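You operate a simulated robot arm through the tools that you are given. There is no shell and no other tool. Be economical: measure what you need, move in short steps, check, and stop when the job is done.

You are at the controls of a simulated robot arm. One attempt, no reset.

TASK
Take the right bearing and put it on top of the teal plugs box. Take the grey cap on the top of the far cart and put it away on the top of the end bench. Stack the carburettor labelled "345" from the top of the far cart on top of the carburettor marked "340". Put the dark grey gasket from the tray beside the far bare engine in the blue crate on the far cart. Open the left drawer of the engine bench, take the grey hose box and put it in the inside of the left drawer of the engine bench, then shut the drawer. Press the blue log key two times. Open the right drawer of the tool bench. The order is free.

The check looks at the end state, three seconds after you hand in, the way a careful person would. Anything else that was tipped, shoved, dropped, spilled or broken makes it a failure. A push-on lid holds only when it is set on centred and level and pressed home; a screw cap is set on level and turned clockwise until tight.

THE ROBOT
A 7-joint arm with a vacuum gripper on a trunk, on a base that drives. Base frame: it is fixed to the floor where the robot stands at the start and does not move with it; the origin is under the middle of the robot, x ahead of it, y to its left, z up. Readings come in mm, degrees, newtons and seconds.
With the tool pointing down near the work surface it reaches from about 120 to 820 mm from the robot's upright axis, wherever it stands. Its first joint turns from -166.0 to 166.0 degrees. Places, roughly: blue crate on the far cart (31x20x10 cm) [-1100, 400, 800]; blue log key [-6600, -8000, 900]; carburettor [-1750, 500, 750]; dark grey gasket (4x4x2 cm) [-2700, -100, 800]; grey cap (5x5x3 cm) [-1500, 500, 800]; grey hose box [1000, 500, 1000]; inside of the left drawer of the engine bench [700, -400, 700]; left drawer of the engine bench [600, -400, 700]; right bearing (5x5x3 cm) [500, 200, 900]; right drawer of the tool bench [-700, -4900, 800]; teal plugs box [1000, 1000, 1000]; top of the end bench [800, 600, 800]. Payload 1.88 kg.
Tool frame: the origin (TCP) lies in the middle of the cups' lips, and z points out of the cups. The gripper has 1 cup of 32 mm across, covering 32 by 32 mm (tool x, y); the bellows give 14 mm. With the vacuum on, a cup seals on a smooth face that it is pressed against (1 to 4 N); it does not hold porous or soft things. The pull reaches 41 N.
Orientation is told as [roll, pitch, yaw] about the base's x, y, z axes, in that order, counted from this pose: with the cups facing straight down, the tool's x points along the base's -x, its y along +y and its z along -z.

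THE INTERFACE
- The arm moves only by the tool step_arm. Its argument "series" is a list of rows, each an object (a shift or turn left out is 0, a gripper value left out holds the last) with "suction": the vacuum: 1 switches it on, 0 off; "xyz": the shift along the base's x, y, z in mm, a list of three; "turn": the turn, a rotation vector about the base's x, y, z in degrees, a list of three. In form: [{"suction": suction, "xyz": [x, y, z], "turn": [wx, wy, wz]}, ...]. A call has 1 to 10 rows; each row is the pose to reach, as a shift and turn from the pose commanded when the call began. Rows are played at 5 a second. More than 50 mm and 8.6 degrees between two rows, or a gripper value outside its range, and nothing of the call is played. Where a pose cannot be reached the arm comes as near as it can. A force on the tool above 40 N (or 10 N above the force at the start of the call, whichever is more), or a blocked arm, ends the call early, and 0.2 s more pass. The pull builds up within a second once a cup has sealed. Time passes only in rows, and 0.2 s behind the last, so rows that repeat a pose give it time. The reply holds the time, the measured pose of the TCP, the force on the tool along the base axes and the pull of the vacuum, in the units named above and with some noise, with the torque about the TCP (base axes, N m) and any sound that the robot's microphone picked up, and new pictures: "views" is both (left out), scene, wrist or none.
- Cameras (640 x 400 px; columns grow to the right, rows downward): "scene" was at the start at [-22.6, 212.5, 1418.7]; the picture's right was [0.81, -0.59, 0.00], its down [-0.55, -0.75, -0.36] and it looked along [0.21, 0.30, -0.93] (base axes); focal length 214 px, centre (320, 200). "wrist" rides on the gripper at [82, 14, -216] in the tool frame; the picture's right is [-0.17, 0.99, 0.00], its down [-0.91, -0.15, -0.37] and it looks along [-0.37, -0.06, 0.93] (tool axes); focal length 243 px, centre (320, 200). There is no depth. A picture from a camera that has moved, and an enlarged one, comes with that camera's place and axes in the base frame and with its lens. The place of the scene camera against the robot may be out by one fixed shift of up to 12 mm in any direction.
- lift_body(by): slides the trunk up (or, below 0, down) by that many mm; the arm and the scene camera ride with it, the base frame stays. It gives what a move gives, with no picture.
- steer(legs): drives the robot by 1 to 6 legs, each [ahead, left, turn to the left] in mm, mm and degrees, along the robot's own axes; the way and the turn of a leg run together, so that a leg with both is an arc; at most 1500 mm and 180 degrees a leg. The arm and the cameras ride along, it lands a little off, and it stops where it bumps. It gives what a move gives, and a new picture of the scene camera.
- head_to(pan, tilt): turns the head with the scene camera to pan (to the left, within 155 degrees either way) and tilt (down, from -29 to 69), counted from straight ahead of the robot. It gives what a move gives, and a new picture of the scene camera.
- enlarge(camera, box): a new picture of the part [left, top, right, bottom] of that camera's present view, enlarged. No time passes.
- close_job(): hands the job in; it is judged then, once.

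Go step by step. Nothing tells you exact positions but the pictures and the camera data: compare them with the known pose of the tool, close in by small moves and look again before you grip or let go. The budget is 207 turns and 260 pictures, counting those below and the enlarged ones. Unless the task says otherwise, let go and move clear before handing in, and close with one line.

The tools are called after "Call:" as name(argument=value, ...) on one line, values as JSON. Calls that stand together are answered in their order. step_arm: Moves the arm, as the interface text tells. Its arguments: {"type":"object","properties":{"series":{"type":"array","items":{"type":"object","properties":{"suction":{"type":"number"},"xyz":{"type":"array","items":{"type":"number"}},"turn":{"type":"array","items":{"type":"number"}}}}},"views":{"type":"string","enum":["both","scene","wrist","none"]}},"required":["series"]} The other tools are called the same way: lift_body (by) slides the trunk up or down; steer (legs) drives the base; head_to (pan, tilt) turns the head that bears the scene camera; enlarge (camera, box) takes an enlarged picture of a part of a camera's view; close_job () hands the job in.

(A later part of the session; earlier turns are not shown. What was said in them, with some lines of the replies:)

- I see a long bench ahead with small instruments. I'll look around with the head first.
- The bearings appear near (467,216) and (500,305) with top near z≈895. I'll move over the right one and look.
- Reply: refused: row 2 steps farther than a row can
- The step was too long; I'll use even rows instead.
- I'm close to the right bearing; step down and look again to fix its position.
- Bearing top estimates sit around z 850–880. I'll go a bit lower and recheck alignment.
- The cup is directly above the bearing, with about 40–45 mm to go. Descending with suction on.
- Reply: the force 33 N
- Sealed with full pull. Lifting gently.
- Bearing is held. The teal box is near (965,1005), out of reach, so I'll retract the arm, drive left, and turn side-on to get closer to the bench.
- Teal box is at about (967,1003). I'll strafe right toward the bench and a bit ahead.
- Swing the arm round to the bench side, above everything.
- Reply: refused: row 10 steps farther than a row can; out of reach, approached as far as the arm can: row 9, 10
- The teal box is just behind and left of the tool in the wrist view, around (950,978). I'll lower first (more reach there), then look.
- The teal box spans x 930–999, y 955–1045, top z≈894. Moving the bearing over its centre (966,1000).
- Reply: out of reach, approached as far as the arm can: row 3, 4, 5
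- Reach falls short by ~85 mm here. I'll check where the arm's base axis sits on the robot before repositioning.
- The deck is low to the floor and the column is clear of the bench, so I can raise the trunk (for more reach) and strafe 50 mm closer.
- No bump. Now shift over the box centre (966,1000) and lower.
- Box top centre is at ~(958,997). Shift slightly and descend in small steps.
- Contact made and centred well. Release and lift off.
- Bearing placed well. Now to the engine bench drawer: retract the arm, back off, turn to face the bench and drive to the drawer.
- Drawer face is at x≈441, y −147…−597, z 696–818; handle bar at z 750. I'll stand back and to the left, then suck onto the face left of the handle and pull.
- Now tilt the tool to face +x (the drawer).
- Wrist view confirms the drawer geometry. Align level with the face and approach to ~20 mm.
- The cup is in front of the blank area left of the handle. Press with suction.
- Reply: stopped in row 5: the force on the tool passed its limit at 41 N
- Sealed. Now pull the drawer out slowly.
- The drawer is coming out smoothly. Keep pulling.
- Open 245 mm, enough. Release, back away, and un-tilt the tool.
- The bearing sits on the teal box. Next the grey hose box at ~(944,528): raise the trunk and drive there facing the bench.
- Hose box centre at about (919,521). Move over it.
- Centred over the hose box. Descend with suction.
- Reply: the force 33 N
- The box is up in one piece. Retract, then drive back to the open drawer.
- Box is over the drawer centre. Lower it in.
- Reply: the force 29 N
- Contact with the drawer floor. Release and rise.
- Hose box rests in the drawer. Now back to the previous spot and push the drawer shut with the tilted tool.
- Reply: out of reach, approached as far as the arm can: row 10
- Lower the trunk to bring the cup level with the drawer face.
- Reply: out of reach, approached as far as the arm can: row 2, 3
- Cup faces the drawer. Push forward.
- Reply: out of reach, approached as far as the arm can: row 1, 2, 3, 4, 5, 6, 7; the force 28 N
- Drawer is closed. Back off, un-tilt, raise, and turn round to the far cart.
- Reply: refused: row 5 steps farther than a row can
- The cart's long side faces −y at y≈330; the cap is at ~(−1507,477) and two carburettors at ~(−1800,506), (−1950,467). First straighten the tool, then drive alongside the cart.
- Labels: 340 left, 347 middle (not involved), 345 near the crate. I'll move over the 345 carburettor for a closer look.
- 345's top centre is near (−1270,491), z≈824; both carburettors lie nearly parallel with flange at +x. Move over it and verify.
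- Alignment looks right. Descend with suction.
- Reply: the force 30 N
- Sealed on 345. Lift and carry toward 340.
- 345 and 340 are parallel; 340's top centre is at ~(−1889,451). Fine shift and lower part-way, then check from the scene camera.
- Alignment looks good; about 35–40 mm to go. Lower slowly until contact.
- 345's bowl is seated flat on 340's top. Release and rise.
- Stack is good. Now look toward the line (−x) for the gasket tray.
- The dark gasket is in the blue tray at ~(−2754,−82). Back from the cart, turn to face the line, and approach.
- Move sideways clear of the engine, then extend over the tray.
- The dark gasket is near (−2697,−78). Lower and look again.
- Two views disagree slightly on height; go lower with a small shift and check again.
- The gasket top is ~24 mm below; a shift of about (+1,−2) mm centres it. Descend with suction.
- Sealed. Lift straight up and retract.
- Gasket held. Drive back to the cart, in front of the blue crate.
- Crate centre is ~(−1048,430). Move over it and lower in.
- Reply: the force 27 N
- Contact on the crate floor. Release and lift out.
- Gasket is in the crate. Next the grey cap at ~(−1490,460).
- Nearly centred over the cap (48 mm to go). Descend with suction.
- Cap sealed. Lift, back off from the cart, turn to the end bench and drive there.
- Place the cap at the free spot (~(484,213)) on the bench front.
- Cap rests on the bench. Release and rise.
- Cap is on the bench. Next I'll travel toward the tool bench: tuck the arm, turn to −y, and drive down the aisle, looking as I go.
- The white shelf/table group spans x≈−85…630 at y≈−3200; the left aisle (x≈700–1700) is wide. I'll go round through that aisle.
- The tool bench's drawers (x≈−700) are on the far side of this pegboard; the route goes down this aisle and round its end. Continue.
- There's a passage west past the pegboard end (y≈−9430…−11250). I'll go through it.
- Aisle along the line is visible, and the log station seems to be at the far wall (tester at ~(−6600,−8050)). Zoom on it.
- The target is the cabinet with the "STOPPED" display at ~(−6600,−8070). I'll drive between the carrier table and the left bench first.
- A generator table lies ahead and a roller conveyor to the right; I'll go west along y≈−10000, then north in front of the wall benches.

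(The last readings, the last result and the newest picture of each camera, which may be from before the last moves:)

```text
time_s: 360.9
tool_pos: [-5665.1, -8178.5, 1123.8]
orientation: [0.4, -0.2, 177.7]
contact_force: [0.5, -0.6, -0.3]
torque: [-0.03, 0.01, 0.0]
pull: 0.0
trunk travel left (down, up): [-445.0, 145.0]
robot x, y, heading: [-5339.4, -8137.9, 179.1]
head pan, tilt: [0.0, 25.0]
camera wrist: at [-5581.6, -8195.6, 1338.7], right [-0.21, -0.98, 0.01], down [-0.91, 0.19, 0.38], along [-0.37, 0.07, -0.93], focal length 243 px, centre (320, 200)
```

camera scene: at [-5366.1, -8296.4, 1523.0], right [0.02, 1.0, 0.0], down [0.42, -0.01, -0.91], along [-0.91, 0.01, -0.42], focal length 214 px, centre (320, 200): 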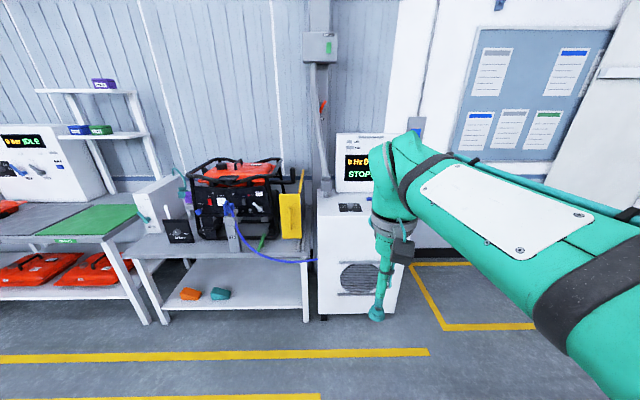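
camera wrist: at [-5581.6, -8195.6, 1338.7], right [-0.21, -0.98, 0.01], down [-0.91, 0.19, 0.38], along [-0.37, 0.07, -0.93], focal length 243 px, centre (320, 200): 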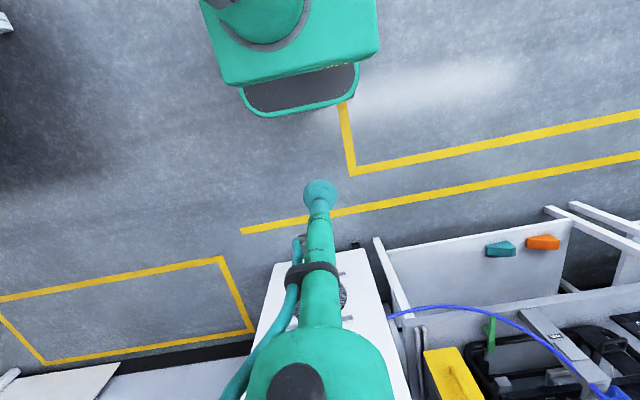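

Call:
steer(legs=[[680, -100, 0.5]])

Call:
head_to(pan=-10, tilt=40)

Call:
step_arm(series=[{"xyz": [0, 0, 0]}], views="wrist")

```text
time_s: 364.7
tool_pos: [-6345.4, -8066.9, 1124.3]
orientation: [0.4, -0.2, 177.1]
contact_force: [1.3, 0.4, 0.1]
torque: [-0.04, -0.01, -0.02]
pull: 0.0
trunk travel left (down, up): [-445.0, 145.0]
robot x, y, heading: [-6015.2, -8021.4, 178.5]
head pan, tilt: [0.0, 25.0]
camera scene: at [-6047.5, -8184.8, 1523.0], right [0.02, 1.0, 0.0], down [0.42, -0.01, -0.91], along [-0.91, 0.02, -0.42], focal length 214 px, centre (320, 200)
```

scene: 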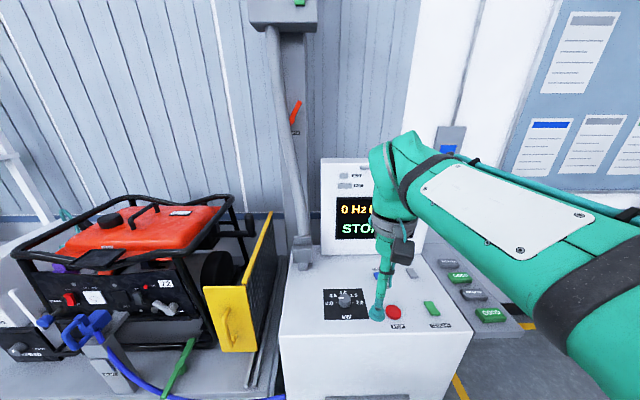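

```text
time_s: 365.5
tool_pos: [-6345.6, -8066.3, 1122.7]
orientation: [0.3, -0.2, 177.2]
contact_force: [-0.5, 0.2, -0.8]
torque: [-0.01, -0.03, 0.01]
pull: 0.1
trunk travel left (down, up): [-445.0, 145.0]
robot x, y, heading: [-6015.8, -8025.0, 178.7]
head pan, tilt: [-10.0, 40.0]
camera scene: at [-6038.9, -8170.3, 1499.7], right [0.2, 0.98, 0.0], down [0.63, -0.13, -0.77], along [-0.75, 0.15, -0.64], focal length 214 px, centre (320, 200)
```

scene: 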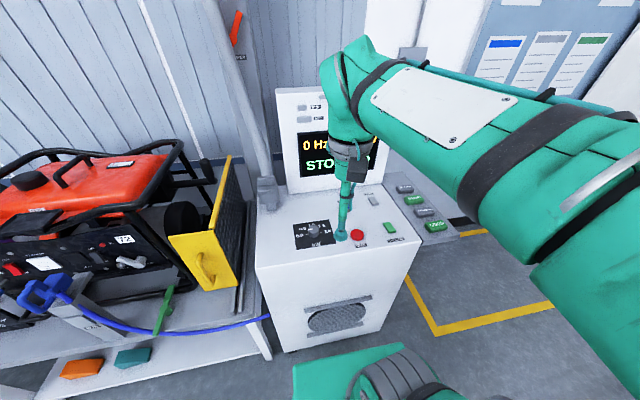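

```text
time_s: 365.9
tool_pos: [-6346.2, -8065.8, 1123.5]
orientation: [0.4, -0.2, 177.1]
contact_force: [-0.2, -0.6, 0.9]
torque: [-0.03, 0.02, 0.03]
pull: 0.0
trunk travel left (down, up): [-445.0, 145.0]
robot x, y, heading: [-6015.3, -8029.9, 178.7]
head pan, tilt: [-10.0, 40.0]
camera wrist: at [-6262.2, -8082.3, 1338.7], right [-0.21, -0.98, 0.01], down [-0.9, 0.2, 0.38], along [-0.37, 0.07, -0.93], focal length 243 px, centre (320, 200)
```

wrist: 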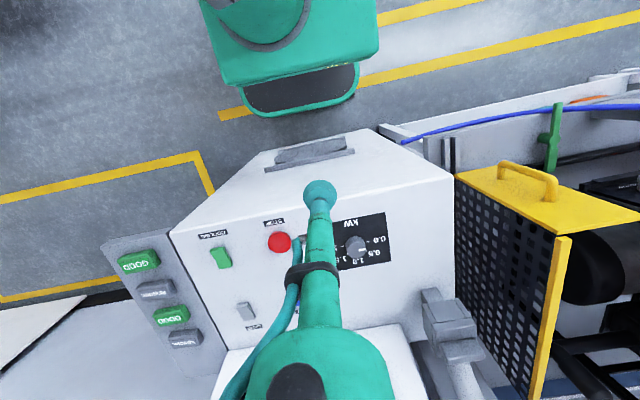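

Call:
step_arm(series=[{"xyz": [40, 20, 0]}, {"xyz": [60, 60, 0]}, {"xyz": [80, 100, 0]}, {"xyz": [80, 140, 0]}], views="wrist")

Call:
enlarge(camera="scene", box=[260, 160, 440, 270])

```text
time_s: 366.9
tool_pos: [-6263.9, -7927.9, 1122.4]
orientation: [0.2, -0.4, 177.1]
contact_force: [-0.7, 1.0, -0.3]
torque: [-0.01, -0.03, -0.02]
pull: 0.0
trunk travel left (down, up): [-445.0, 145.0]
robot x, y, heading: [-6016.5, -8027.1, 178.6]
head pan, tilt: [-10.0, 40.0]
camera wrist: at [-6179.9, -7944.5, 1336.5], right [-0.21, -0.98, 0.01], down [-0.9, 0.2, 0.38], along [-0.37, 0.08, -0.92], focal length 243 px, centre (320, 200)
```

wrist: 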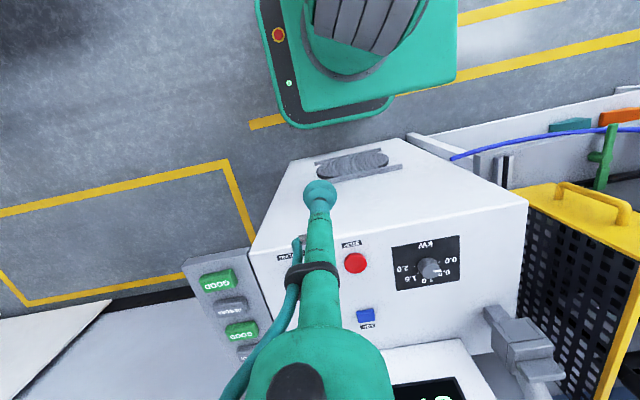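

```text
3.56 times, centred on (350, 215) of scene
camera zoom: at [-6039.3, -8169.9, 1499.2], right [0.2, 0.98, 0.0], down [0.63, -0.13, -0.77], along [-0.75, 0.15, -0.64], focal length 763 px, centre (213, 147)
```

zoom: 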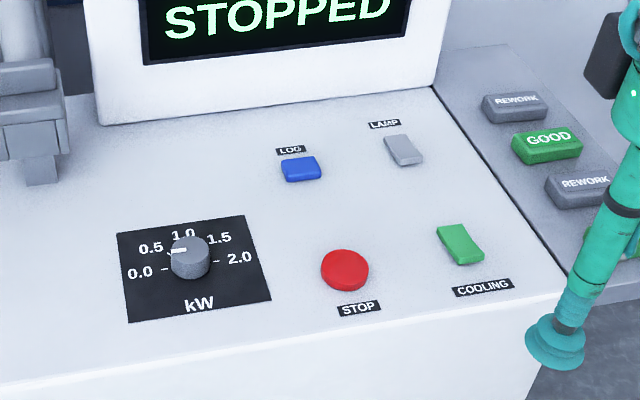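

The blue LOG key is at about (−6632,−7950,937). Move above it.

Call:
step_arm(series=[{"xyz": [-48, -3, 0]}, {"xyz": [-96, -6, 0]}, {"xyz": [-144, -9, 0]}, {"xyz": [-192, -12, 0]}, {"xyz": [-240, -15, 0]}, {"xyz": [-288, -18, -10]}, {"xyz": [-330, -20, -30]}, {"xyz": [-355, -22, -65]}, {"xyz": [-362, -22, -105]}, {"xyz": [-362, -22, -105]}], views="wrist")

Call:
enlarge(camera="wrist", box=[240, 120, 400, 240])

Call:
enlarge(camera="scene", box=[300, 170, 390, 230])

```text
time_s: 369.1
tool_pos: [-6630.8, -7946.7, 1019.2]
orientation: [0.4, -0.2, 177.2]
contact_force: [-0.2, 0.0, -0.3]
torque: [0.01, -0.02, 0.0]
pull: 0.0
trunk travel left (down, up): [-445.0, 145.0]
robot x, y, heading: [-6014.5, -8025.3, 178.5]
head pan, tilt: [-10.0, 40.0]
camera wrist: at [-6546.5, -7962.1, 1234.7], right [-0.21, -0.98, 0.01], down [-0.9, 0.2, 0.38], along [-0.37, 0.07, -0.93], focal length 243 px, centre (320, 200)
```

wrist: 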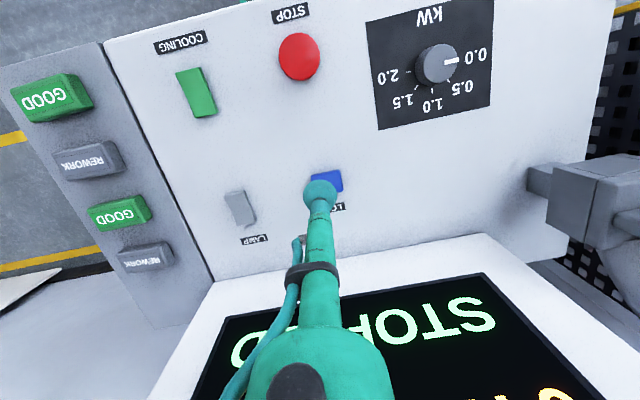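

```text
3.33 times, centred on (320, 180) of wrist
camera zoom: at [-6546.5, -7962.1, 1234.7], right [-0.21, -0.98, 0.01], down [-0.9, 0.2, 0.38], along [-0.37, 0.07, -0.93], focal length 809 px, centre (320, 267)
```

zoom: 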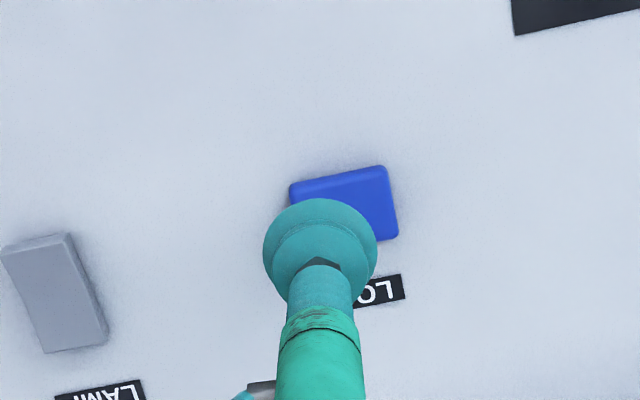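

```text
6.67 times, centred on (345, 200) of scene
camera zoom: at [-6039.1, -8170.2, 1499.6], right [0.2, 0.98, 0.0], down [0.63, -0.13, -0.77], along [-0.75, 0.15, -0.64], focal length 1430 px, centre (153, 200)
```

zoom: 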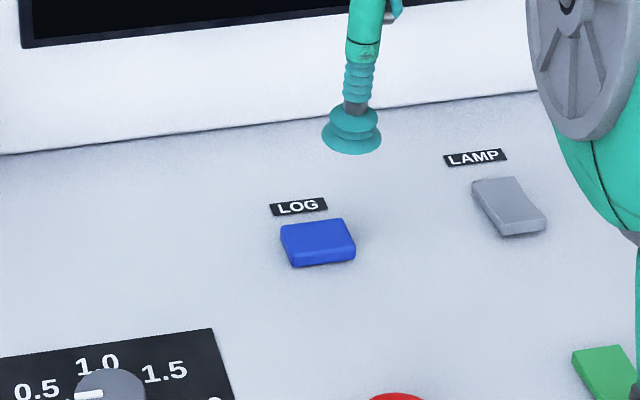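

Call:
step_arm(series=[{"xyz": [-7, -4, -25]}, {"xyz": [-14, -7, -50]}, {"xyz": [-14, -7, -60]}, {"xyz": [-14, -7, -60]}], views="none")

Call:
enlarge(camera="wrist", box=[270, 130, 370, 210])

Call:
enlarge(camera="scene", box=[300, 170, 390, 230])

```text
time_s: 370.1
tool_pos: [-6641.5, -7955.3, 958.6]
orientation: [0.4, -0.2, 177.3]
contact_force: [0.2, 0.2, -0.3]
torque: [-0.02, 0.05, -0.01]
pull: 0.0
trunk travel left (down, up): [-445.0, 145.0]
robot x, y, heading: [-6019.7, -8024.0, 178.7]
head pan, tilt: [-10.0, 40.0]
```

```text
5.00 times, centred on (320, 170) of wrist
camera zoom: at [-6557.3, -7971.3, 1173.4], right [-0.21, -0.98, 0.01], down [-0.9, 0.2, 0.38], along [-0.37, 0.07, -0.93], focal length 1213 px, centre (320, 350)
```

zoom: 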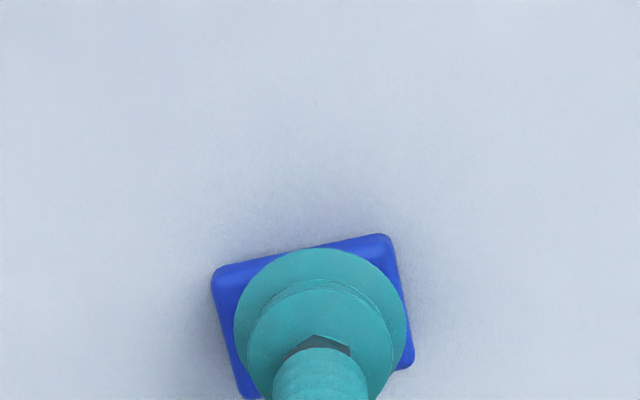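

```text
6.67 times, centred on (345, 200) of scene
camera zoom: at [-6038.9, -8170.2, 1499.6], right [0.2, 0.98, 0.0], down [0.63, -0.13, -0.77], along [-0.75, 0.15, -0.64], focal length 1430 px, centre (153, 200)
```

zoom: 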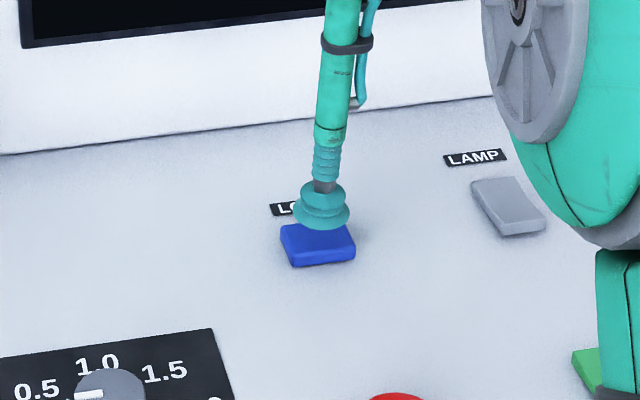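

Centred (small −x correction). Press gently, watching force and sound.

Call:
step_arm(series=[{"xyz": [-4, 0, -10]}, {"xyz": [-4, 0, -18]}, {"xyz": [-4, 0, -22]}, {"xyz": [-4, 0, -25]}], views="none")

```text
time_s: 371.1
tool_pos: [-6646.0, -7953.4, 933.8]
orientation: [0.3, -0.2, 177.2]
contact_force: [-0.5, -0.9, -0.5]
torque: [0.01, -0.03, 0.0]
pull: 0.1
trunk travel left (down, up): [-445.0, 145.0]
robot x, y, heading: [-6016.8, -8026.1, 178.7]
head pan, tilt: [-10.0, 40.0]
```

Call:
step_arm(series=[{"xyz": [0, 0, -3]}, {"xyz": [0, 0, -6]}, {"xyz": [0, 0, -8]}], views="none")

Call:
enlarge(camera="scene", box=[270, 120, 390, 230])

```text
time_s: 371.9
tool_pos: [-6644.3, -7953.9, 926.1]
orientation: [0.4, -0.3, 177.2]
contact_force: [-0.1, 0.3, 2.2]
torque: [0.01, -0.02, 0.0]
pull: 0.0
trunk travel left (down, up): [-445.0, 145.0]
robot x, y, heading: [-6016.8, -8022.4, 178.5]
head pan, tilt: [-10.0, 40.0]
```

```text
3.64 times, centred on (330, 175) of scene
camera zoom: at [-6038.8, -8170.2, 1499.7], right [0.2, 0.98, 0.0], down [0.63, -0.13, -0.77], along [-0.75, 0.15, -0.64], focal length 780 px, centre (284, 291)
```

zoom: 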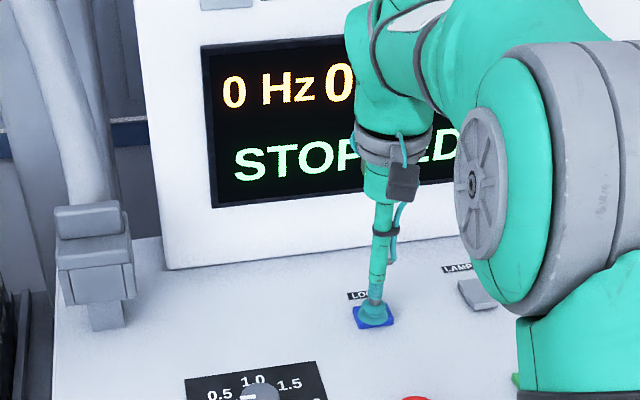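

Call:
step_arm(series=[{"xyz": [0, 0, -2]}, {"xyz": [0, 0, -4]}], views="none")

```text
time_s: 372.5
tool_pos: [-6645.1, -7954.7, 922.9]
orientation: [0.3, -0.3, 177.2]
contact_force: [0.4, 0.0, 3.0]
torque: [-0.04, -0.01, -0.05]
pull: 0.1
trunk travel left (down, up): [-445.0, 145.0]
robot x, y, heading: [-6016.0, -8024.9, 178.6]
head pan, tilt: [-10.0, 40.0]
heard: click
```

A click: first press registered. Release fully, then press a second time the same way.

Call:
step_arm(series=[{"xyz": [0, 0, 5]}, {"xyz": [0, 0, 15]}, {"xyz": [0, 0, 25]}, {"xyz": [0, 0, 25]}], views="none")

Call:
step_arm(series=[{"xyz": [0, 0, -10]}, {"xyz": [0, 0, -17]}, {"xyz": [0, 0, -21]}, {"xyz": [0, 0, -23]}, {"xyz": [0, 0, -25]}], views="none")

```text
time_s: 373.5
tool_pos: [-6644.6, -7955.1, 946.1]
orientation: [0.4, -0.1, 177.1]
contact_force: [0.1, 0.2, -0.3]
torque: [0.0, 0.0, 0.0]
pull: 0.0
trunk travel left (down, up): [-445.0, 145.0]
robot x, y, heading: [-6017.0, -8021.7, 178.9]
head pan, tilt: [-10.0, 40.0]
```

```text
time_s: 374.7
tool_pos: [-6645.3, -7955.4, 921.6]
orientation: [0.4, -0.3, 177.2]
contact_force: [0.4, -1.2, 3.4]
torque: [0.05, -0.02, 0.01]
pull: 0.0
trunk travel left (down, up): [-445.0, 145.0]
robot x, y, heading: [-6016.8, -8026.5, 178.7]
head pan, tilt: [-10.0, 40.0]
heard: click
```

Second click heard. Lift off and retract the arm.

Call:
step_arm(series=[{"xyz": [0, 0, 10]}, {"xyz": [0, 0, 40]}, {"xyz": [5, -5, 85]}, {"xyz": [20, -10, 130]}, {"xyz": [50, -15, 165]}, {"xyz": [90, -20, 190]}, {"xyz": [135, -25, 200]}, {"xyz": [180, -30, 200]}, {"xyz": [225, -35, 200]}, {"xyz": [270, -40, 200]}], views="scene")

Call:
enlarge(camera="scene", box=[260, 90, 440, 260])

```text
time_s: 376.9
tool_pos: [-6373.2, -7993.8, 1120.3]
orientation: [0.4, -0.2, 177.2]
contact_force: [-0.6, 0.2, 0.0]
torque: [0.01, -0.05, 0.0]
pull: 0.0
trunk travel left (down, up): [-445.0, 145.0]
robot x, y, heading: [-6018.1, -8027.7, 178.9]
head pan, tilt: [-10.0, 40.0]
camera scene: at [-6039.0, -8170.2, 1499.6], right [0.2, 0.98, 0.0], down [0.63, -0.13, -0.77], along [-0.75, 0.15, -0.64], focal length 214 px, centre (320, 200)
```

scene: 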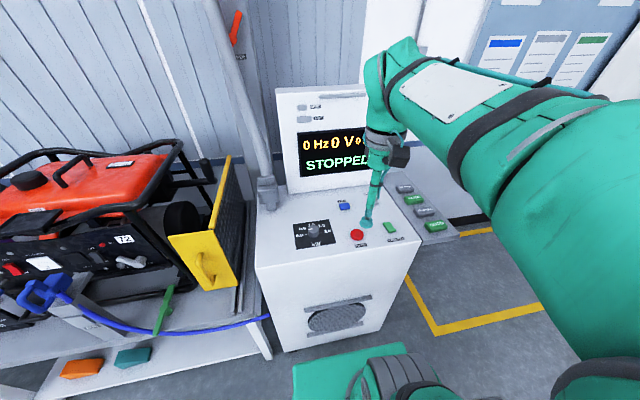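

```text
2.35 times, centred on (350, 175) of scene
camera zoom: at [-6039.0, -8170.2, 1499.6], right [0.2, 0.98, 0.0], down [0.63, -0.13, -0.77], along [-0.75, 0.15, -0.64], focal length 505 px, centre (249, 259)
```

zoom: 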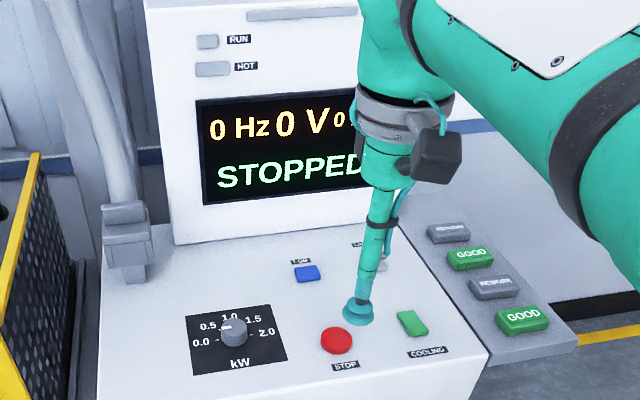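

Both clicks heard. Now retrace the route back toward the tool bench aisle.

Call:
steer(legs=[[-680, 0, 1], [0, 1400, 0], [0, 560, 0], [-1500, 0, 0], [-270, 0, 0]])

```text
time_s: 399.1
tool_pos: [-3904.1, -10057.7, 1120.4]
orientation: [0.4, -0.2, 178.5]
contact_force: [0.4, -0.5, 0.5]
torque: [0.03, -0.01, 0.0]
pull: 0.1
trunk travel left (down, up): [-445.0, 145.0]
robot x, y, heading: [-3547.6, -10078.9, -179.7]
head pan, tilt: [-10.0, 40.0]
camera scene: at [-3565.3, -10225.2, 1499.6], right [0.17, 0.99, 0.0], down [0.63, -0.11, -0.77], along [-0.75, 0.13, -0.64], focal length 214 px, centre (320, 200)
```

scene: 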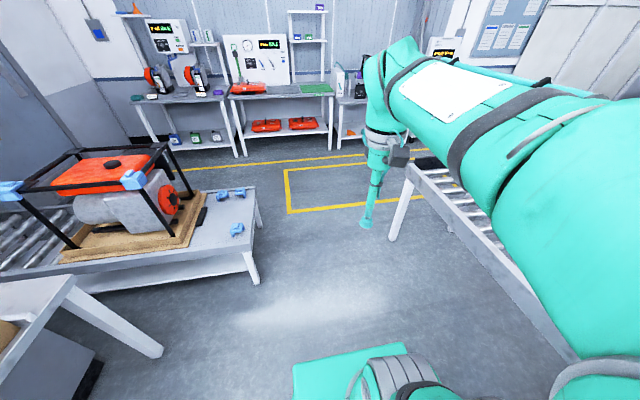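

Call:
steer(legs=[[0, 530, 0], [-1500, 0, 0], [-600, 0, 0], [0, 0, -90.3], [1300, 0, 0]])

Call:
head_to(pan=0, tilt=15)

```text
time_s: 421.8
tool_pos: [-1428.7, -8938.6, 1120.9]
orientation: [0.3, -0.2, 86.2]
contact_force: [-0.3, -0.1, -0.7]
torque: [-0.03, 0.0, -0.06]
pull: 0.1
trunk travel left (down, up): [-445.0, 145.0]
robot x, y, heading: [-1464.7, -9297.2, 88.0]
head pan, tilt: [-10.0, 40.0]
camera scene: at [-1608.7, -9263.5, 1499.6], right [0.98, -0.21, 0.0], down [-0.14, -0.63, -0.77], along [0.16, 0.75, -0.64], focal length 214 px, centre (320, 200)
```

scene: 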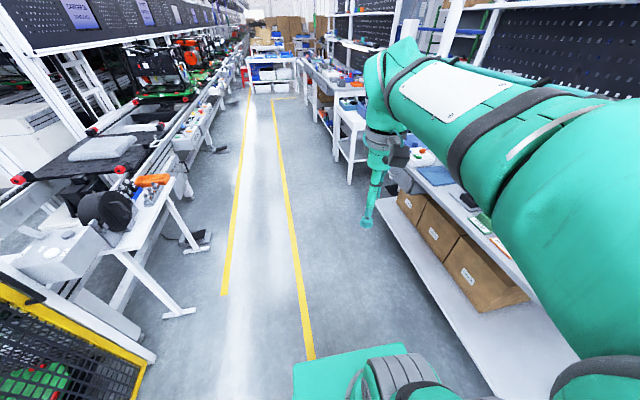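

```text
time_s: 422.7
tool_pos: [-1429.2, -8938.9, 1120.3]
orientation: [0.4, -0.1, 86.3]
contact_force: [-0.7, 0.3, 0.0]
torque: [0.03, 0.01, 0.0]
pull: 0.1
trunk travel left (down, up): [-445.0, 145.0]
robot x, y, heading: [-1463.9, -9294.7, 87.8]
head pan, tilt: [0.0, 15.0]
camera scene: at [-1623.1, -9253.3, 1539.1], right [1.0, -0.04, 0.0], down [-0.01, -0.26, -0.97], along [0.04, 0.96, -0.26], focal length 214 px, centre (320, 200)
```

scene: 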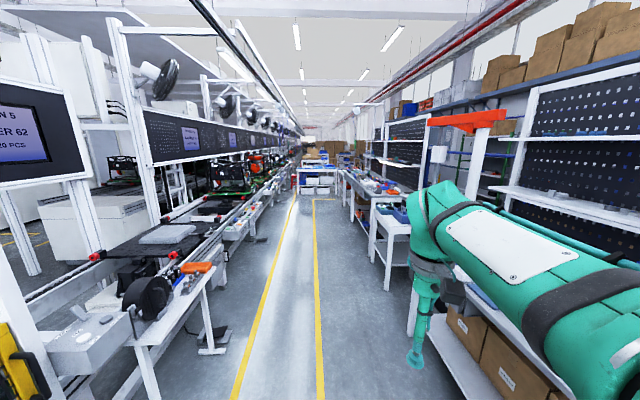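

Call:
steer(legs=[[1500, 0, 2], [1500, 0, 0], [500, 0, 0]])

Call:
head_to(pan=-50, tilt=25)

```text
time_s: 439.8
tool_pos: [-1507.6, -5418.9, 1121.1]
orientation: [0.4, -0.2, 91.4]
contact_force: [-0.1, 0.4, 0.1]
torque: [0.07, -0.01, 0.0]
pull: 0.0
trunk travel left (down, up): [-445.0, 145.0]
robot x, y, heading: [-1513.6, -5778.2, 92.7]
head pan, tilt: [0.0, 15.0]
camera scene: at [-1674.8, -5748.8, 1539.2], right [1.0, 0.05, 0.0], down [0.01, -0.26, -0.97], along [-0.05, 0.96, -0.26], focal length 214 px, centre (320, 200)
```

scene: 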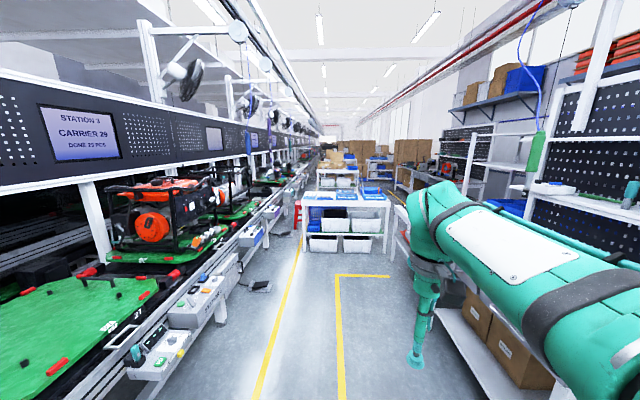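

```text
time_s: 441.0
tool_pos: [-1509.3, -5419.2, 1120.2]
orientation: [0.3, -0.1, 91.3]
contact_force: [0.5, -0.5, 0.5]
torque: [0.01, 0.0, 0.0]
pull: 0.1
trunk travel left (down, up): [-445.0, 145.0]
robot x, y, heading: [-1513.7, -5775.0, 92.8]
head pan, tilt: [-50.0, 25.0]
camera scene: at [-1602.7, -5779.4, 1523.0], right [0.68, -0.73, 0.0], down [-0.31, -0.29, -0.91], along [0.67, 0.62, -0.42], focal length 214 px, centre (320, 200)
```

scene: 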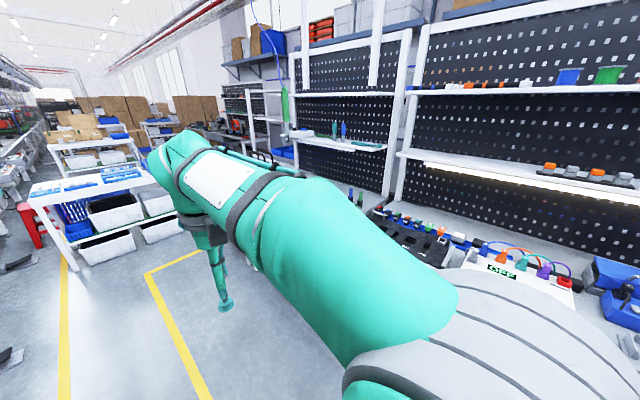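

Call:
steer(legs=[[600, 0, 0], [0, 0, -93]])

Call:
head_to(pan=15, tilt=30)

```text
time_s: 448.2
tool_pos: [-1182.6, -5180.4, 1120.3]
orientation: [0.4, -0.1, 0.9]
contact_force: [-0.9, -0.7, -0.6]
torque: [0.01, 0.01, 0.01]
pull: 0.2
trunk travel left (down, up): [-445.0, 145.0]
robot x, y, heading: [-1537.4, -5176.4, 2.2]
head pan, tilt: [-50.0, 25.0]
camera scene: at [-1541.5, -5077.2, 1523.0], right [-0.74, -0.68, 0.0], down [-0.29, 0.31, -0.91], along [0.61, -0.67, -0.42], focal length 214 px, centre (320, 200)
```

scene: 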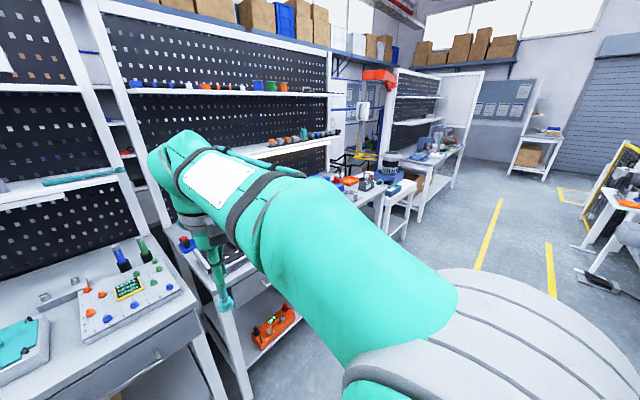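

```text
time_s: 449.6
tool_pos: [-1184.4, -5180.4, 1120.7]
orientation: [0.3, -0.1, 1.1]
contact_force: [-0.6, -0.6, -0.4]
torque: [0.02, -0.01, 0.04]
pull: 0.0
trunk travel left (down, up): [-445.0, 145.0]
robot x, y, heading: [-1540.2, -5172.8, 2.7]
head pan, tilt: [15.0, 30.0]
camera scene: at [-1517.5, -4982.1, 1515.0], right [0.3, -0.95, 0.0], down [-0.48, -0.15, -0.87], along [0.83, 0.26, -0.5], focal length 214 px, centre (320, 200)
```

scene: 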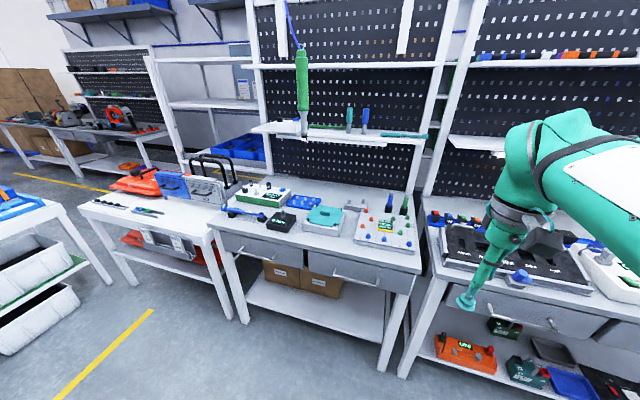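

The centre bench's right drawer (handle ~(−870,−4935)) matches. Zoom for geometry.

Call:
enlarge(camera="scene", box=[290, 220, 440, 330])

Call:
lift_body(by=-150)

Call:
steer(legs=[[0, 560, -2.5]])

Call:
head_to(pan=-15, tilt=40)

Call:
enlarge(camera="scene", box=[240, 180, 420, 300])

```text
3.64 times, centred on (365, 275) of scene
camera zoom: at [-1517.5, -4982.1, 1515.0], right [0.3, -0.95, 0.0], down [-0.48, -0.15, -0.87], along [0.83, 0.26, -0.5], focal length 780 px, centre (156, -73)
```

zoom: 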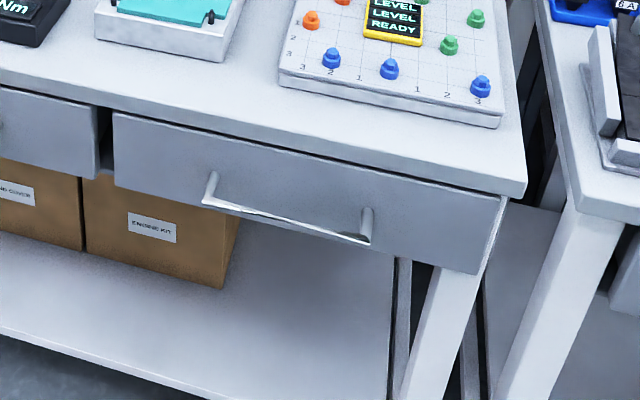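

```text
time_s: 451.3
tool_pos: [-1183.1, -5179.7, 969.8]
orientation: [0.3, -0.2, 1.1]
contact_force: [-0.5, -1.0, -0.2]
torque: [0.01, -0.01, 0.01]
pull: 0.1
trunk travel left (down, up): [-295.0, 295.0]
robot x, y, heading: [-1546.5, -5173.5, 2.6]
head pan, tilt: [15.0, 30.0]
```

```text
time_s: 454.5
tool_pos: [-1196.3, -4645.5, 971.0]
orientation: [0.3, -0.2, -1.2]
contact_force: [0.5, -0.4, 0.4]
torque: [0.02, 0.01, 0.01]
pull: 0.1
trunk travel left (down, up): [-295.0, 295.0]
robot x, y, heading: [-1555.3, -4624.2, 0.5]
head pan, tilt: [15.0, 30.0]
camera scene: at [-1523.7, -4433.9, 1365.0], right [0.26, -0.96, 0.0], down [-0.48, -0.13, -0.87], along [0.84, 0.23, -0.5], focal length 214 px, centre (320, 200)
```

scene: 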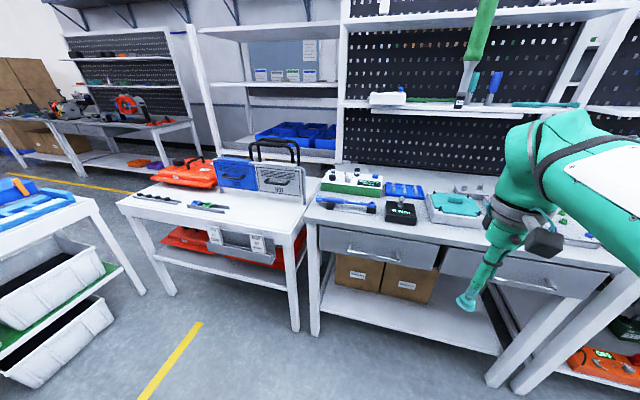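

```text
time_s: 455.4
tool_pos: [-1196.9, -4644.8, 970.9]
orientation: [0.5, -0.2, -1.2]
contact_force: [0.1, 0.2, -0.4]
torque: [-0.03, 0.01, 0.01]
pull: 0.0
trunk travel left (down, up): [-295.0, 295.0]
robot x, y, heading: [-1556.0, -4622.3, 0.2]
head pan, tilt: [-15.0, 40.0]
camera scene: at [-1528.7, -4479.1, 1349.7], right [-0.25, -0.97, 0.0], down [-0.62, 0.16, -0.77], along [0.74, -0.19, -0.64], focal length 214 px, centre (320, 200)
```

scene: 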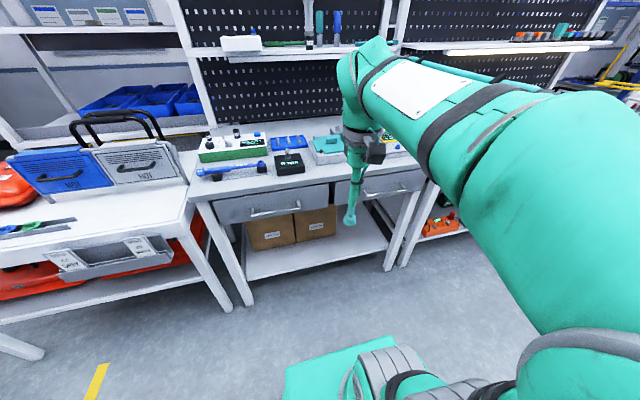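

```text
3.33 times, centred on (330, 240) of scene
camera zoom: at [-1528.7, -4479.1, 1349.7], right [-0.25, -0.97, 0.0], down [-0.62, 0.16, -0.77], along [0.74, -0.19, -0.64], focal length 715 px, centre (287, 67)
```

zoom: 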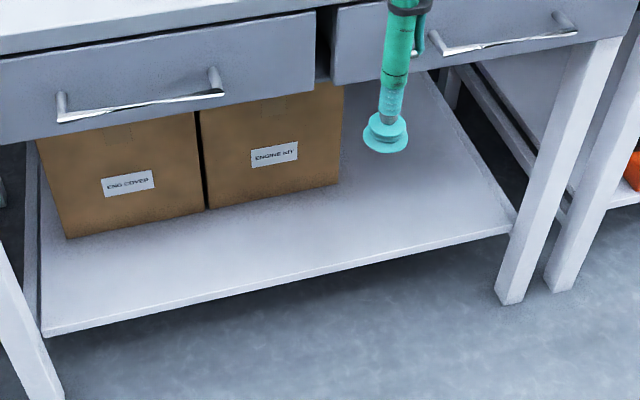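

Drawer face: x≈−862, y −4716…−5159, z 725–850; handle z≈787 between y −4843 and −5035. I'll reuse the earlier geometry: suction point (−862,−4780,790), robot at about (−1507,−4409).

Call:
lift_body(by=50)

Call:
steer(legs=[[50, 213, 0]])

Call:
step_arm(series=[{"xyz": [0, -45, -15]}, {"xyz": [0, -90, -30]}, {"xyz": [-5, -135, -45]}, {"xyz": [-10, -180, -60]}, {"xyz": [-15, -225, -75]}, {"xyz": [-20, -270, -90]}, {"xyz": [-25, -310, -110]}, {"xyz": [-30, -340, -140]}, {"xyz": [-30, -345, -170]}], views="none")

```text
time_s: 456.4
tool_pos: [-1196.2, -4644.6, 1019.6]
orientation: [0.4, -0.3, -1.2]
contact_force: [-0.2, -0.7, -0.4]
torque: [-0.02, 0.01, -0.01]
pull: 0.2
trunk travel left (down, up): [-345.0, 245.0]
robot x, y, heading: [-1556.8, -4626.1, 0.1]
head pan, tilt: [-15.0, 40.0]
```

```text
time_s: 458.0
tool_pos: [-1146.4, -4433.6, 1019.5]
orientation: [0.4, -0.2, -0.9]
contact_force: [0.3, 0.3, 0.9]
torque: [0.01, 0.0, 0.01]
pull: 0.1
trunk travel left (down, up): [-345.0, 245.0]
robot x, y, heading: [-1508.8, -4416.4, 0.4]
head pan, tilt: [-15.0, 40.0]
camera scene: at [-1479.6, -4268.7, 1399.7], right [-0.25, -0.97, 0.0], down [-0.62, 0.16, -0.77], along [0.74, -0.19, -0.64], focal length 214 px, centre (320, 200)
```

scene: 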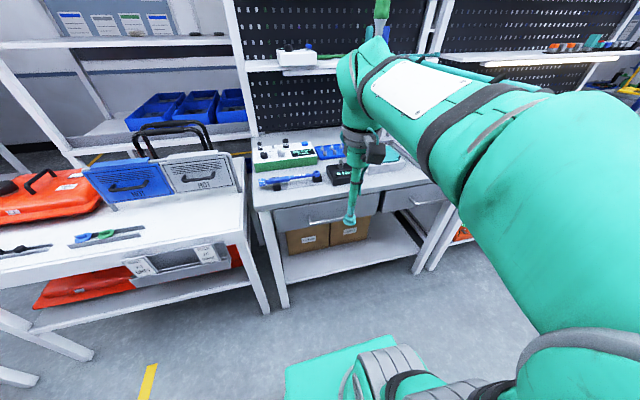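

```text
time_s: 460.0
tool_pos: [-1178.5, -4780.0, 850.1]
orientation: [0.3, -0.2, -1.0]
contact_force: [-0.6, 1.0, 0.0]
torque: [-0.06, -0.01, -0.02]
pull: 0.0
trunk travel left (down, up): [-345.0, 245.0]
robot x, y, heading: [-1506.6, -4413.6, 0.4]
head pan, tilt: [-15.0, 40.0]
```

Now tilt the tool to face +x.

Call:
step_arm(series=[{"xyz": [12, 0, -3], "turn": [0, -8.5, 0]}, {"xyz": [24, 0, -6], "turn": [0, -17, 0]}, {"xyz": [36, 0, -9], "turn": [0, -25.5, 0]}, {"xyz": [48, 0, -12], "turn": [0, -34, 0]}, {"xyz": [60, 0, -15], "turn": [0, -42.5, 0]}, {"xyz": [72, 0, -18], "turn": [0, -51, 0]}, {"xyz": [84, 0, -21], "turn": [0, -59.5, 0]}, {"xyz": [96, 0, -24], "turn": [0, -68, 0]}, {"xyz": [108, 0, -27], "turn": [0, -76.5, 0]}, {"xyz": [120, 0, -30], "turn": [0, -85, 0]}], views="wrist")

```text
time_s: 462.2
tool_pos: [-1055.9, -4776.0, 818.4]
orientation: [15.0, -85.1, -14.6]
contact_force: [-0.3, 0.6, -4.9]
torque: [-0.02, -0.83, -0.31]
pull: 0.1
trunk travel left (down, up): [-345.0, 245.0]
robot x, y, heading: [-1503.9, -4415.8, 0.5]
head pan, tilt: [-15.0, 40.0]
camera wrist: at [-1277.5, -4761.7, 753.8], right [0.01, 0.98, 0.19], down [-0.3, -0.18, 0.94], along [0.95, -0.06, 0.29], focal length 243 px, centre (320, 200)
```

wrist: 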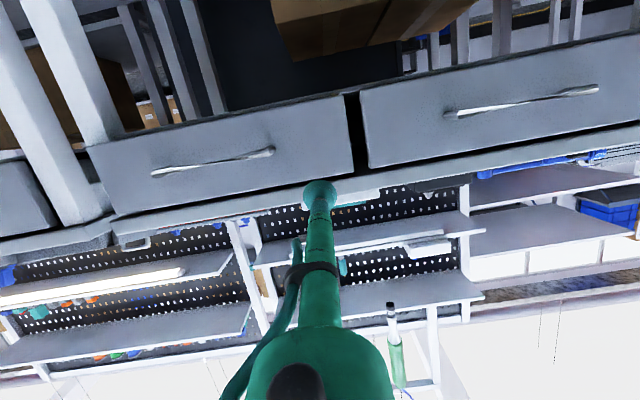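

Geometry confirmed (handle end y≈−4838). Align and approach to 20 mm.

Call:
step_arm(series=[{"xyz": [40, -2, -10], "turn": [0, -2.5, 0]}, {"xyz": [80, -3, -20], "turn": [0, -5, 0]}, {"xyz": [120, -4, -30], "turn": [0, -5, 0]}, {"xyz": [160, -4, -31], "turn": [0, -5, 0]}, {"xyz": [174, -4, -31], "turn": [0, -5, 0]}, {"xyz": [174, -4, -31], "turn": [0, -5, 0]}], views="wrist")

```text
time_s: 463.6
tool_pos: [-883.8, -4780.8, 791.1]
orientation: [104.1, -89.0, -103.7]
contact_force: [0.6, -0.5, -0.8]
torque: [-0.03, 0.0, 0.01]
pull: 0.0
out of reach, approached as far as the arm can: row 2
trunk travel left (down, up): [-345.0, 245.0]
robot x, y, heading: [-1505.8, -4413.2, 0.5]
head pan, tilt: [-15.0, 40.0]
camera wrist: at [-1097.3, -4767.0, 706.0], right [-0.01, 0.98, 0.18], down [-0.38, -0.17, 0.91], along [0.93, -0.06, 0.37], focal length 243 px, centre (320, 200)
```

wrist: 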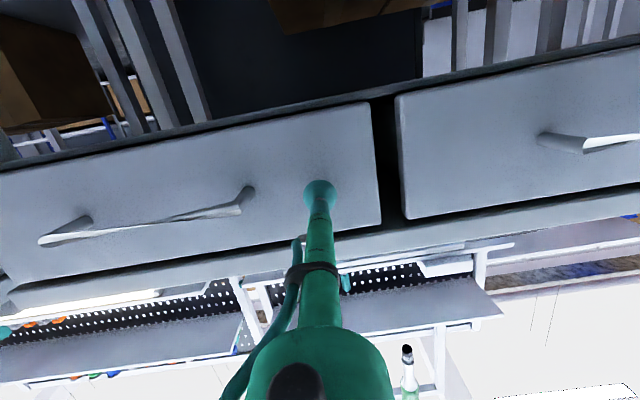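

Cup is facing the face beside the handle. Press with suction.

Call:
step_arm(series=[{"suction": 1, "xyz": [10, 0, 0]}, {"xyz": [15, 0, 0]}, {"xyz": [19, 0, 0]}, {"xyz": [22, 0, 0]}, {"xyz": [24, 0, 0]}], views="none")

```text
time_s: 464.8
tool_pos: [-861.1, -4781.2, 791.0]
orientation: [106.5, -89.0, -106.1]
contact_force: [-27.0, 9.2, 5.9]
torque: [-0.31, 0.19, -0.2]
pull: 40.7
trunk travel left (down, up): [-345.0, 245.0]
robot x, y, heading: [-1509.2, -4413.4, 0.5]
head pan, tilt: [-15.0, 40.0]
```

Sealed. Pull the drawer open.

Call:
step_arm(series=[{"xyz": [-5, 0, 0]}, {"xyz": [-14, 0, 0]}, {"xyz": [-28, 0, 0]}, {"xyz": [-45, 0, 0]}, {"xyz": [-65, 0, 0]}, {"xyz": [-85, 0, 0]}, {"xyz": [-105, 0, 0]}, {"xyz": [-125, 0, 0]}], views="none")

Call:
step_arm(series=[{"xyz": [-20, 0, 0]}, {"xyz": [-40, 0, 0]}, {"xyz": [-60, 0, 0]}, {"xyz": [-80, 0, 0]}, {"xyz": [-100, 0, 0]}, {"xyz": [-115, 0, 0]}, {"xyz": [-125, 0, 0]}], views="scene")

```text
time_s: 466.6
tool_pos: [-982.0, -4786.9, 795.8]
orientation: [76.6, -88.7, -76.2]
contact_force: [-1.0, 8.4, -13.0]
torque: [0.06, -0.26, -0.32]
pull: 40.8
out of reach, approached as far as the arm can: row 8
trunk travel left (down, up): [-345.0, 245.0]
robot x, y, heading: [-1505.3, -4416.0, 0.6]
head pan, tilt: [-15.0, 40.0]
```

```text
time_s: 468.2
tool_pos: [-1095.6, -4803.8, 825.1]
orientation: [65.6, -88.0, -65.2]
contact_force: [-0.3, 8.0, -7.3]
torque: [-0.29, -0.36, -0.13]
pull: 40.4
out of reach, approached as far as the arm can: row 1, 2, 3, 4, 5, 6, 7
trunk travel left (down, up): [-345.0, 245.0]
robot x, y, heading: [-1506.4, -4413.2, 0.6]
head pan, tilt: [-15.0, 40.0]
camera scene: at [-1479.4, -4268.3, 1399.7], right [-0.25, -0.97, 0.0], down [-0.62, 0.16, -0.77], along [0.74, -0.19, -0.64], focal length 214 px, centre (320, 200)
```

scene: 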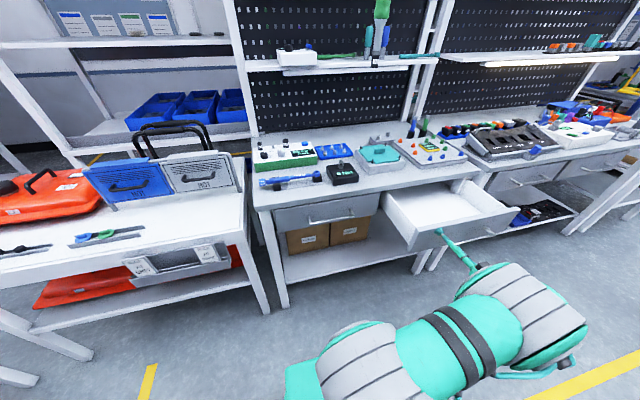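

Drawer is ~235 mm open. The arm is at its limit, so I'll back the base a little while still holding to open it further.

Call:
steer(legs=[[-70, 0, 0]])

Call:
enlarge(camera="scene", box=[360, 160, 540, 280])

```text
time_s: 469.2
tool_pos: [-1162.5, -4804.6, 824.9]
orientation: [65.5, -88.1, -65.2]
contact_force: [1.1, 14.3, 1.0]
torque: [-0.06, -0.29, -0.03]
pull: 41.2
trunk travel left (down, up): [-345.0, 245.0]
robot x, y, heading: [-1568.7, -4415.4, 0.5]
head pan, tilt: [-15.0, 40.0]
camera scene: at [-1546.8, -4267.9, 1399.6], right [-0.25, -0.97, 0.0], down [-0.62, 0.16, -0.77], along [0.74, -0.19, -0.64], focal length 214 px, centre (320, 200)
```

scene: 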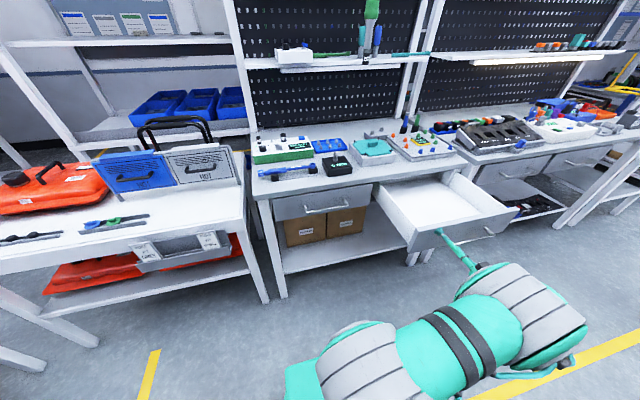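

```text
3.33 times, centred on (450, 220) of scene
camera zoom: at [-1546.8, -4267.9, 1399.6], right [-0.25, -0.97, 0.0], down [-0.62, 0.16, -0.77], along [0.74, -0.19, -0.64], focal length 715 px, centre (-113, 133)
```

zoom: 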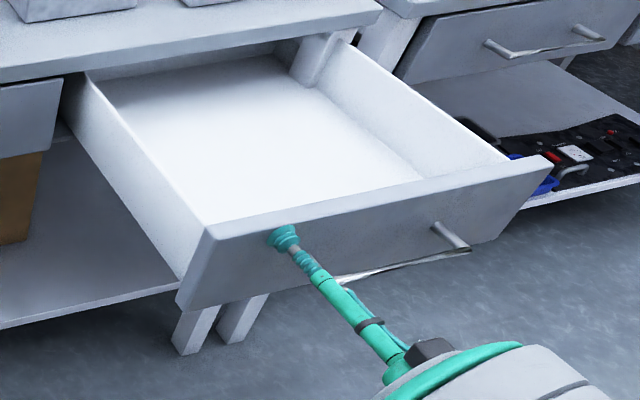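

Open about 300 mm. Release, then back straight off and straighten the arm.

Call:
step_arm(series=[{"suction": 0, "xyz": [0, 0, 0]}, {"xyz": [0, 0, 0]}, {"xyz": [0, 0, 0]}], views="none")

Call:
steer(legs=[[-150, 0, 0]])

Call:
enlarge(camera="scene", box=[240, 120, 540, 280])

```text
time_s: 470.0
tool_pos: [-1163.5, -4805.5, 824.0]
orientation: [66.1, -88.0, -65.8]
contact_force: [0.9, 0.0, -0.6]
torque: [0.0, 0.03, 0.01]
pull: 0.0
trunk travel left (down, up): [-345.0, 245.0]
robot x, y, heading: [-1575.1, -4413.6, 0.5]
head pan, tilt: [-15.0, 40.0]
```

```text
time_s: 471.4
tool_pos: [-1308.9, -4805.7, 824.2]
orientation: [65.9, -88.0, -65.5]
contact_force: [-0.4, -0.2, -0.5]
torque: [-0.01, 0.0, 0.01]
pull: 0.0
trunk travel left (down, up): [-345.0, 245.0]
robot x, y, heading: [-1720.2, -4411.2, 0.5]
head pan, tilt: [-15.0, 40.0]
camera scene: at [-1694.3, -4270.1, 1399.6], right [-0.25, -0.97, 0.0], down [-0.62, 0.16, -0.77], along [0.74, -0.19, -0.64], focal length 214 px, centre (320, 200)
```

scene: 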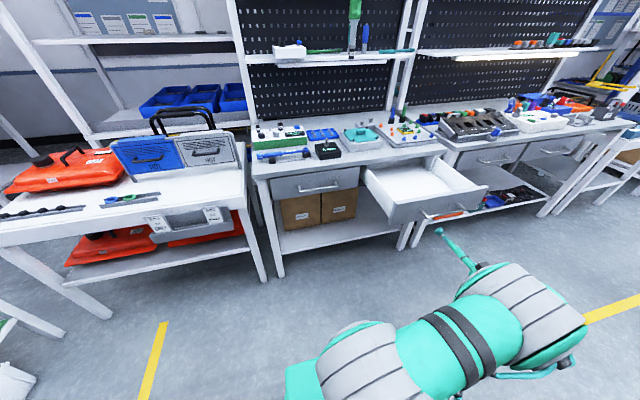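

```text
2.13 times, centred on (390, 200) of scene
camera zoom: at [-1694.3, -4270.1, 1399.6], right [-0.25, -0.97, 0.0], down [-0.62, 0.16, -0.77], along [0.74, -0.19, -0.64], focal length 458 px, centre (171, 200)
```

zoom: 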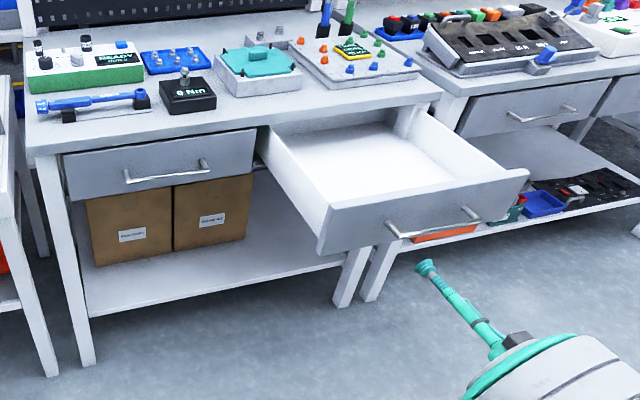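

The right drawer of the tool bench is open, everything has been released and the arm is clear. All the tasks are done, so I'm handing in.

Call:
close_job()

```text
The job is handed in.
```

I did all seven tasks, and the job is handed in. The log key gave no on-screen confirmation, so I'm relying on the two clicks I heard. I didn't go back at the end to recheck the earlier work.
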